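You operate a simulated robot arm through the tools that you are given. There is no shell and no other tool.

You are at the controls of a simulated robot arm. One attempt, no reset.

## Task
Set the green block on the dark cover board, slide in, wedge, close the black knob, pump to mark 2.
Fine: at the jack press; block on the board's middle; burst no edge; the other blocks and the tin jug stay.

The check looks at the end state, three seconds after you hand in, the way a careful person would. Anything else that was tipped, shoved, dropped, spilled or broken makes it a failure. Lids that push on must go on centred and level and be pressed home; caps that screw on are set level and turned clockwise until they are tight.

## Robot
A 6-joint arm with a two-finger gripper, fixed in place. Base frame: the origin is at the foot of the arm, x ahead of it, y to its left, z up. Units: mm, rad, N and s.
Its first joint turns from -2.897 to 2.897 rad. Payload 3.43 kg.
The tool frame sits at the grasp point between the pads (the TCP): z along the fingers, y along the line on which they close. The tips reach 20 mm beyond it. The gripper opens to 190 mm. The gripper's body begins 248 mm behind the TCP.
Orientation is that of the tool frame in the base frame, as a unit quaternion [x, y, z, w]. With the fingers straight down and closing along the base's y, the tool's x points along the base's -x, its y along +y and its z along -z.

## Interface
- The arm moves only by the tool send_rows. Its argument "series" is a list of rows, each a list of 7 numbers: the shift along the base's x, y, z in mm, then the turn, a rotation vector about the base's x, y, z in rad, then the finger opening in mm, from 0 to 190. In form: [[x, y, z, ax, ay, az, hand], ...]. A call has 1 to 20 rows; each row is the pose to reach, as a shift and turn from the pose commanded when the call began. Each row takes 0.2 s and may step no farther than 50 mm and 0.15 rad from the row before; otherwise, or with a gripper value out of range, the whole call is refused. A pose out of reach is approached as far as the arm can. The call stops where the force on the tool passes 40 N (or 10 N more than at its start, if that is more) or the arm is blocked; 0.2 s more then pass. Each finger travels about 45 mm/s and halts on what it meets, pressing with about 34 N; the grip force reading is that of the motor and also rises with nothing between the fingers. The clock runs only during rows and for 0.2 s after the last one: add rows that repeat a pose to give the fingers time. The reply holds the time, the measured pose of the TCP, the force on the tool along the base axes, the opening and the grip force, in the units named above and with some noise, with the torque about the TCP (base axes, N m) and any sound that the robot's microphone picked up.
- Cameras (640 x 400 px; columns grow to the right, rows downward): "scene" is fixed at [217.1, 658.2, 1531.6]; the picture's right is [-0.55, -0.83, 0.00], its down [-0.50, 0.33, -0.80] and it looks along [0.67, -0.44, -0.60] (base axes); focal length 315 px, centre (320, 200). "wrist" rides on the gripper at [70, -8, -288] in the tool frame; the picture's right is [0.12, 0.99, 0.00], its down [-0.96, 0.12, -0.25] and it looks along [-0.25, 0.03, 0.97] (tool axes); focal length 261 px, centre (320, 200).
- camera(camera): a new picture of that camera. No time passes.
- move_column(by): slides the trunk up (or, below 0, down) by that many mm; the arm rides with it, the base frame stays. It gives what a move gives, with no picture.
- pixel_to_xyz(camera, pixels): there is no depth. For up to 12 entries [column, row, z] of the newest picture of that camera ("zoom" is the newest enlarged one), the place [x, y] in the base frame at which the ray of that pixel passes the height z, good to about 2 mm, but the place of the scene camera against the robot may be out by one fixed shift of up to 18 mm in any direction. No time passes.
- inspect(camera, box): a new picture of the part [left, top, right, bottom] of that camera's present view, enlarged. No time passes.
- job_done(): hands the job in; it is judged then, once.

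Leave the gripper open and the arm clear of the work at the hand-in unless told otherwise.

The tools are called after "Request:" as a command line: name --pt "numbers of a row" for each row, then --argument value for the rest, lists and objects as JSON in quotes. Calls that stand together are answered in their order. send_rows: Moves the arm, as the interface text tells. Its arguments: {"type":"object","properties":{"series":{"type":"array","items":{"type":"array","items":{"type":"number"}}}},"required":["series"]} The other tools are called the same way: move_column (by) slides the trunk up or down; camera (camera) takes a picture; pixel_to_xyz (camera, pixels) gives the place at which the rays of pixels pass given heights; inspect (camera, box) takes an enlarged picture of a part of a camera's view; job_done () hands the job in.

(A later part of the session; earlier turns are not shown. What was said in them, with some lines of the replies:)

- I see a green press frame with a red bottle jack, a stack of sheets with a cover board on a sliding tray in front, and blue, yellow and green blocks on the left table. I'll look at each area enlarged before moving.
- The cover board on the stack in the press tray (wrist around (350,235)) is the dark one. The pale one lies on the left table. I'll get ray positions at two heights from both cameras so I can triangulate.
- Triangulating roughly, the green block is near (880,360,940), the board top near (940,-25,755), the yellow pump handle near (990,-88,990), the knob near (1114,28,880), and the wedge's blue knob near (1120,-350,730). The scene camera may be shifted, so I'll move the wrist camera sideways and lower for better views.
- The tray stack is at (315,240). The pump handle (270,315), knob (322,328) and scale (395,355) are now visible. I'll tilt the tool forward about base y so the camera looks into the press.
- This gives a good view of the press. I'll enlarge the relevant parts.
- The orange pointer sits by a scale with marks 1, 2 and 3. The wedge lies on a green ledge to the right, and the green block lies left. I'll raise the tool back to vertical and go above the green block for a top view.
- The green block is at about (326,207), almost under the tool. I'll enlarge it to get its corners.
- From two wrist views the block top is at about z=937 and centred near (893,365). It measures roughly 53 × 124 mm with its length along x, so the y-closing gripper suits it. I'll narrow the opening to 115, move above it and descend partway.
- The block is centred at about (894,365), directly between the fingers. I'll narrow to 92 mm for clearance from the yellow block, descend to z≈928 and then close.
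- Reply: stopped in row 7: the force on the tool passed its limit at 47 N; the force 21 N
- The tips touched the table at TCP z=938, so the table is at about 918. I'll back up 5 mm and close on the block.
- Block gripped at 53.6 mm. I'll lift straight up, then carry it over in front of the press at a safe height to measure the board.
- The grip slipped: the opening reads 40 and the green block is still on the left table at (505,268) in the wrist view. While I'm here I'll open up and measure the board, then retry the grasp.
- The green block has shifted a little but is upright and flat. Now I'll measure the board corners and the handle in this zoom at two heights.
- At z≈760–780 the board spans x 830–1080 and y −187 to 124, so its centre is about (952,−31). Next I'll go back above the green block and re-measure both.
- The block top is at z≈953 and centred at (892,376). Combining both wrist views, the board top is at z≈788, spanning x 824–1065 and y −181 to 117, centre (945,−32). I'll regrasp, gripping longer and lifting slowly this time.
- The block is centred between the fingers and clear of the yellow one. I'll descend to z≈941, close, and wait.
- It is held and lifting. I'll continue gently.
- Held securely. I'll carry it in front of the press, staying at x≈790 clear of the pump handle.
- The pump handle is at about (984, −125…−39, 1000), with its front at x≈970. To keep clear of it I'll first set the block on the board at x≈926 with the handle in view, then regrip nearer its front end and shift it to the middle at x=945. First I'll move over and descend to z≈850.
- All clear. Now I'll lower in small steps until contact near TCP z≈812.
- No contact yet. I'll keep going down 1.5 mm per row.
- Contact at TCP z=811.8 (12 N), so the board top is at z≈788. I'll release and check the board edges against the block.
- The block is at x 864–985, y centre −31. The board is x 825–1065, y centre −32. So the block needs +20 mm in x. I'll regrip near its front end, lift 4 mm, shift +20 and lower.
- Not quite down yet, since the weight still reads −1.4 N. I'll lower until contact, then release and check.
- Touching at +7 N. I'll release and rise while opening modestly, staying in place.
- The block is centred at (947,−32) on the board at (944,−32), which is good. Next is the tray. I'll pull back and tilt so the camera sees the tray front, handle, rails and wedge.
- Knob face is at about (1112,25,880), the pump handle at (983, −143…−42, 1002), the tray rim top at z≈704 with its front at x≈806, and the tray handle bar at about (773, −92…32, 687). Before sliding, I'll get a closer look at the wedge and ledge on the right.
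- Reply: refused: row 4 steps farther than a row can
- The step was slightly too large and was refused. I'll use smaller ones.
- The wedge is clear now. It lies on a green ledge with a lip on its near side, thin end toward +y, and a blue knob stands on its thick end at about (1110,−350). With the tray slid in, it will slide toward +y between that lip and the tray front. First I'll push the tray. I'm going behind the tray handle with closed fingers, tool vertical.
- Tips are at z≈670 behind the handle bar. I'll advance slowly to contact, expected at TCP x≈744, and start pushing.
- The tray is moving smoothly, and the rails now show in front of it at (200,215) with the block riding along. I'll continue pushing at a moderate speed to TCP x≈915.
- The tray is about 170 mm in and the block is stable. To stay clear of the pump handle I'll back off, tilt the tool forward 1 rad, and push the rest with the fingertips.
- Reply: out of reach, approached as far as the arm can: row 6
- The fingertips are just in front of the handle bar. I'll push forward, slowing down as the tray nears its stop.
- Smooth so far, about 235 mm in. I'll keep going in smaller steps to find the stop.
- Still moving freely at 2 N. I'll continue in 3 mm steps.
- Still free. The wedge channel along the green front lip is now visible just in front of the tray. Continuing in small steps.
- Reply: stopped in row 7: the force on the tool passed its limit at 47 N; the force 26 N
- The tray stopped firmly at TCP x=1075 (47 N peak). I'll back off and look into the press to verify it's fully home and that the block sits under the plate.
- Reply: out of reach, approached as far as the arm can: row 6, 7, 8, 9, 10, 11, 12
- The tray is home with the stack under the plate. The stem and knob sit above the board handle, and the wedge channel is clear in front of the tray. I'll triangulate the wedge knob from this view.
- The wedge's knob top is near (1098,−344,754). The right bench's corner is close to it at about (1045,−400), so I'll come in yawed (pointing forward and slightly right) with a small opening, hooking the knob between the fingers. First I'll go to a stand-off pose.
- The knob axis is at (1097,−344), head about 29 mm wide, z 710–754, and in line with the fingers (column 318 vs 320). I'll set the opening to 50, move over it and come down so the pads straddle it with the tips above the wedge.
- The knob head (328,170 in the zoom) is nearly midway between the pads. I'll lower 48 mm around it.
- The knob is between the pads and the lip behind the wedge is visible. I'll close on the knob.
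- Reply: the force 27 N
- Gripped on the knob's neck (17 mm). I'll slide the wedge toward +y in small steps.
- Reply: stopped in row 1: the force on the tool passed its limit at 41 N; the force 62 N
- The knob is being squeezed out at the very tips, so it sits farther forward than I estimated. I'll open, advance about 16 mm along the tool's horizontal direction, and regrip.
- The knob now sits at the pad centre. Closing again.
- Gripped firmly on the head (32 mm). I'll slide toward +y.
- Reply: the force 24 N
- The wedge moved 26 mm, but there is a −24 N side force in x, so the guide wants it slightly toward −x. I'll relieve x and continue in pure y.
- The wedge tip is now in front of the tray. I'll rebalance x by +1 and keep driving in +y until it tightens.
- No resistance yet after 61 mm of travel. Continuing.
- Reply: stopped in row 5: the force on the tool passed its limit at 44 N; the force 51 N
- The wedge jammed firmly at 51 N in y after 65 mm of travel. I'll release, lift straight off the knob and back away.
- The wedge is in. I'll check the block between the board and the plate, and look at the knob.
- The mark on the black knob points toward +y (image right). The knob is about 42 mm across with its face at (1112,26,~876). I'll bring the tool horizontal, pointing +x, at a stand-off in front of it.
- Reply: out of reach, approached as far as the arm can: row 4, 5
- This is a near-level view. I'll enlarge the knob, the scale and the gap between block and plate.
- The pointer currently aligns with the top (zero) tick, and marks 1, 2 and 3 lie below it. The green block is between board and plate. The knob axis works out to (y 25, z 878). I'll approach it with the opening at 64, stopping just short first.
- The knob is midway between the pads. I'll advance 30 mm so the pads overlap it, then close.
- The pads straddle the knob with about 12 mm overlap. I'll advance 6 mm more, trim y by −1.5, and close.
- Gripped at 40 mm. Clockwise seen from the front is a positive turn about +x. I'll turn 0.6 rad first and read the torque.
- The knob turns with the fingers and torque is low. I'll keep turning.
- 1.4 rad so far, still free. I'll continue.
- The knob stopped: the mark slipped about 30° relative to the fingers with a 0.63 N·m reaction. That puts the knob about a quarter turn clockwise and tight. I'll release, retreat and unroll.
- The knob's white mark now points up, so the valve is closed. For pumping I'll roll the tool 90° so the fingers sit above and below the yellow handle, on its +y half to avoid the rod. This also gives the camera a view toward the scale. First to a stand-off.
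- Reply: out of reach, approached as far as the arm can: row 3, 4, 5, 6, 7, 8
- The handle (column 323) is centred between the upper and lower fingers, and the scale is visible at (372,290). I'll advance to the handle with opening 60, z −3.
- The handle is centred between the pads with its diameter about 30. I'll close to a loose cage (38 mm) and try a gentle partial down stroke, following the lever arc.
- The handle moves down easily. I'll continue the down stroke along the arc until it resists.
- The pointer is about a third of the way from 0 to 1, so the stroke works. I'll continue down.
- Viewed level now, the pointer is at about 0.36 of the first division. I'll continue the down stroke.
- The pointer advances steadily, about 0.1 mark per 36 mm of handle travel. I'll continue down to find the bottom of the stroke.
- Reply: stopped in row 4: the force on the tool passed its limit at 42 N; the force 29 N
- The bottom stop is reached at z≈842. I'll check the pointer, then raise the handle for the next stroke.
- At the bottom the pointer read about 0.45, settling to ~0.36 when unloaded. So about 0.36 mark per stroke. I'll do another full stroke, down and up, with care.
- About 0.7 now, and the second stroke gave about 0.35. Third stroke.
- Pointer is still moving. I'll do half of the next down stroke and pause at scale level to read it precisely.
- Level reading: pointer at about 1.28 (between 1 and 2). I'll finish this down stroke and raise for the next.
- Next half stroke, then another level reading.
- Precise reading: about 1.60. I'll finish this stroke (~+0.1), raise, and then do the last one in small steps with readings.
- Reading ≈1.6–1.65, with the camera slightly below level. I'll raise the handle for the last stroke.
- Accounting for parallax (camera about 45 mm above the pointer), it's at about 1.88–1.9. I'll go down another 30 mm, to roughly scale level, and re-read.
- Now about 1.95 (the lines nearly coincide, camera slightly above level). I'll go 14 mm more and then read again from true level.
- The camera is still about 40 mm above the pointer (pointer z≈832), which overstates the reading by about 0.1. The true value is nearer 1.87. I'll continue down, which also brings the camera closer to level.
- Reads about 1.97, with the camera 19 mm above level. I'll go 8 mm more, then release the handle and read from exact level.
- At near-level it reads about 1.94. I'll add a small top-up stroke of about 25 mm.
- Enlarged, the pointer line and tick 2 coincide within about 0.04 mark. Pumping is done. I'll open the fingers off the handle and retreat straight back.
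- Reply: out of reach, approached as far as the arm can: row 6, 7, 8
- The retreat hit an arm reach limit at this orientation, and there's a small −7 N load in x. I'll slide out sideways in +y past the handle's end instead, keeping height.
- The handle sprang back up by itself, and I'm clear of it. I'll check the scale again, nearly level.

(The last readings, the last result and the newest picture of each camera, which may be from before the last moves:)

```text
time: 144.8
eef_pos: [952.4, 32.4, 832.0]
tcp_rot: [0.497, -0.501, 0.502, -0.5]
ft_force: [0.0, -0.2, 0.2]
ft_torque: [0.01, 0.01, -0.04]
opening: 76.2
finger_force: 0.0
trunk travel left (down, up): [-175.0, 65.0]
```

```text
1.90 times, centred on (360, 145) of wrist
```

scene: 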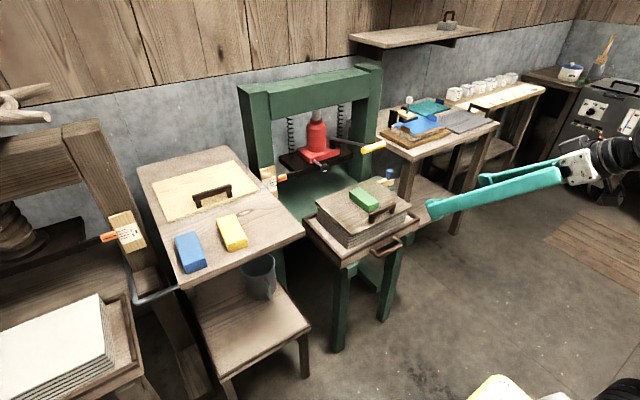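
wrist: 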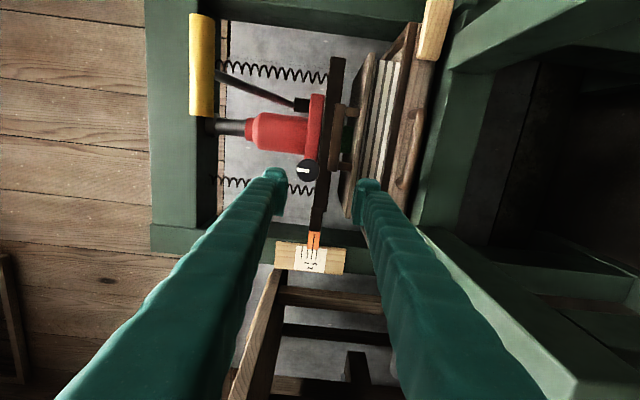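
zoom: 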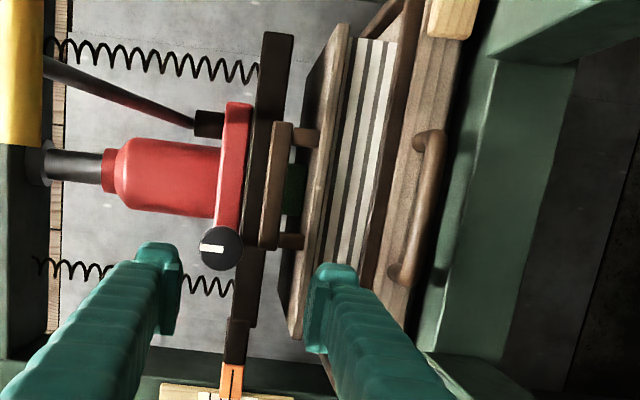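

The pointer sits on mark 2 with the handle released, and the stack is compressed evenly. I'll go up and away from the press and unroll the tool.

Request:
send_rows --pt "0 2 30 0 0 0 76" --pt "0 6 70 0 0 0 76" --pt "0 10 110 0 0 0 76" --pt "0 14 150 0 0 0 76" --pt "-5 18 180 0.1 0 0 76" --pt "-10 20 200 0.24 0 0 90" --pt "-15 20 220 0.38 0 0 100" --pt "-20 20 230 0.52 0 0 110" --pt "-25 20 240 0.66 0 0 120" --pt "-25 20 250 0.8 0 0 130" --pt "-25 20 250 0.94 0 0 140" --pt "-25 20 250 1.08 0 0 150" --pt "-25 20 250 1.22 0 0 160" --pt "-25 20 250 1.36 0 0 170" --pt "-25 20 250 1.5 0 0 180" --pt "-25 20 250 1.571 0 0 180"

Request:
camera --camera "wrist"

Request:
camera --camera "scene"

```text
time: 148.2
eef_pos: [928.3, 51.8, 1081.2]
tcp_rot: [0.002, 0.709, 0.0, 0.705]
ft_force: [0.3, -0.3, 0.0]
ft_torque: [0.01, -0.03, 0.01]
opening: 179.8
finger_force: 0.1
trunk travel left (down, up): [-175.0, 65.0]
```

```text
taken
```

wrist: 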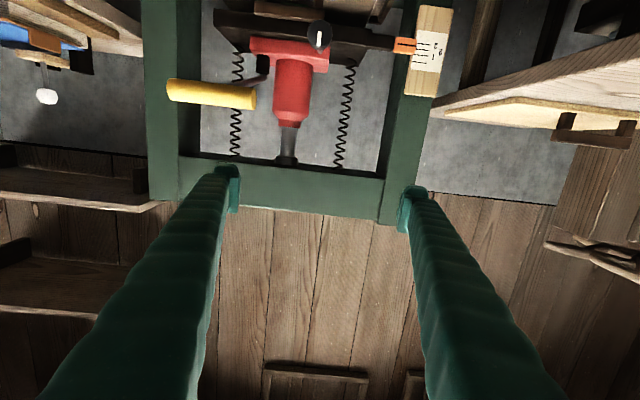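

```text
taken
```

scene: 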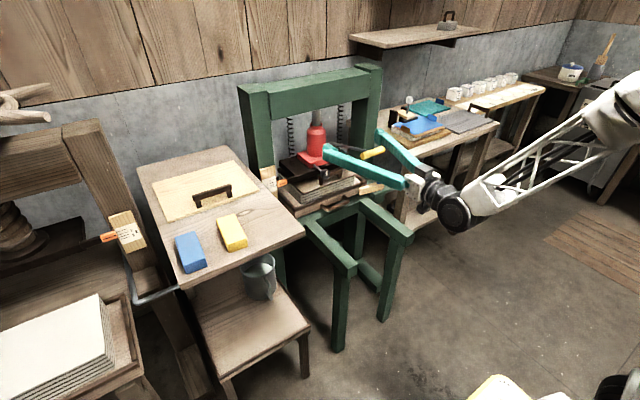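

All clear. I'll fold the tool back to vertical and retreat toward the start pose.

Request:
send_rows --pt "-5 -5 15 0 0.1 0 190" --pt "-15 -15 35 0 0.24 0 190" --pt "-30 -30 55 0 0.38 0 190" --pt "-50 -45 75 0 0.52 0 190" --pt "-70 -60 95 0 0.66 0 190" --pt "-90 -75 110 0 0.8 0 190" --pt "-115 -90 125 0 0.94 0 190" --pt "-140 -105 140 0 1.08 0 190" --pt "-165 -120 150 0 1.22 0 190" --pt "-190 -135 160 0 1.36 0 190" --pt "-215 -150 170 0 1.5 0 190" --pt "-225 -165 180 0 1.57 0 190" --pt "-225 -180 187 0 1.57 0 190" --pt "-225 -180 187 0 1.57 0 190"

Request:
camera --camera "wrist"

Request:
inspect --camera "scene" --box '[250, 80, 430, 230]'

Request:
inspect --camera "scene" --box '[265, 155, 305, 190]'

Request:
inspect --camera "scene" --box '[130, 150, 320, 310]'

```text
time: 151.2
eef_pos: [703.0, -128.9, 1269.4]
tcp_rot: [0.001, 1.0, -0.003, -0.003]
ft_force: [0.0, -0.8, -0.7]
ft_torque: [0.0, -0.01, 0.02]
opening: 189.9
finger_force: 0.0
out of reach, approached as far as the arm can: row 4
trunk travel left (down, up): [-175.0, 65.0]
```

```text
taken
```

wrist: 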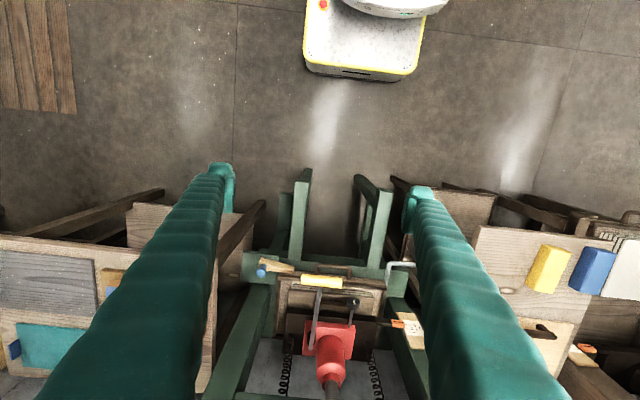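

```text
2.67 times, centred on (340, 155) of scene
```

zoom: 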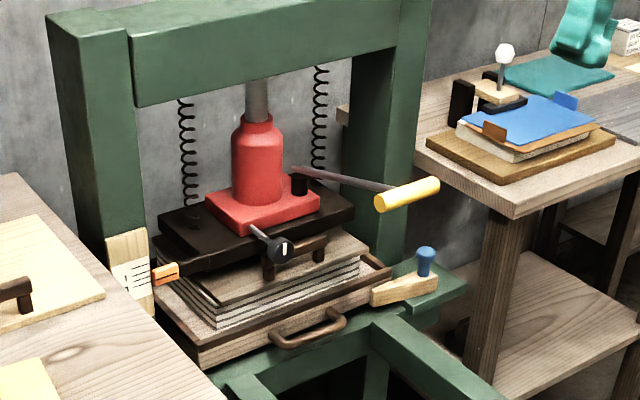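

```text
11.43 times, centred on (285, 172) of scene
```

zoom: 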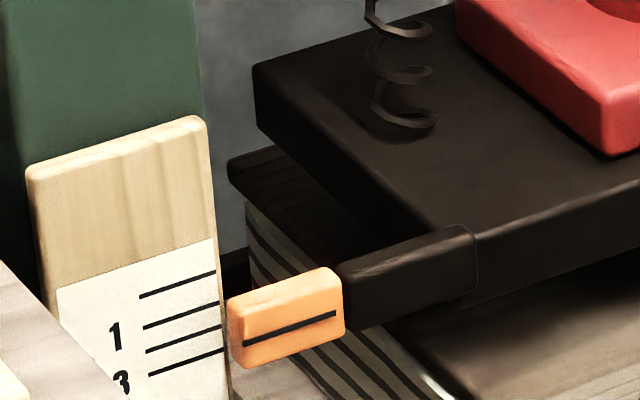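

```text
2.50 times, centred on (225, 230) of scene
```

zoom: 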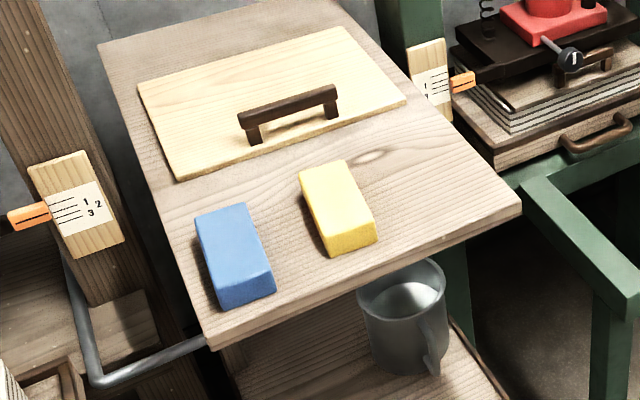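

The block is centred under the press, the tray is in and wedged, and the knob is closed with its mark up. The pointer holds steady on mark 2. The yellow and blue blocks and the jug haven't moved. The gripper is open and the arm is clear, so I'm handing in.

Request:
job_done

```text
The job is handed in.
```

The job is done and handed in. The green block is clamped in the jack press with the pointer on mark 2; I don't have the check's verdict.

- **Block:** it sits on the dark cover board about 3 mm off the board's middle, measured before the tray went in. My first grip slipped and shifted the block a little on the left table; the second grip held.
- **Tray:** it is pushed fully in, up to its stop.
- **Wedge:** it is driven about 65 mm in, until it jammed at roughly 50 N.
- **Black knob:** it is turned a quarter turn clockwise until it would go no further; its white mark now points up.
- **Pressure:** after about six strokes the pointer line overlaps mark 2, reading between 2.0 and 2.04. It held there about 8 s after I let go, until hand-in. I saw no burst edge.
- **The rest:** the yellow and blue blocks, the tin jug and the pale board look undisturbed. The pump handle sprang back up by itself.

The gripper is open and the arm is clear, near its start pose.
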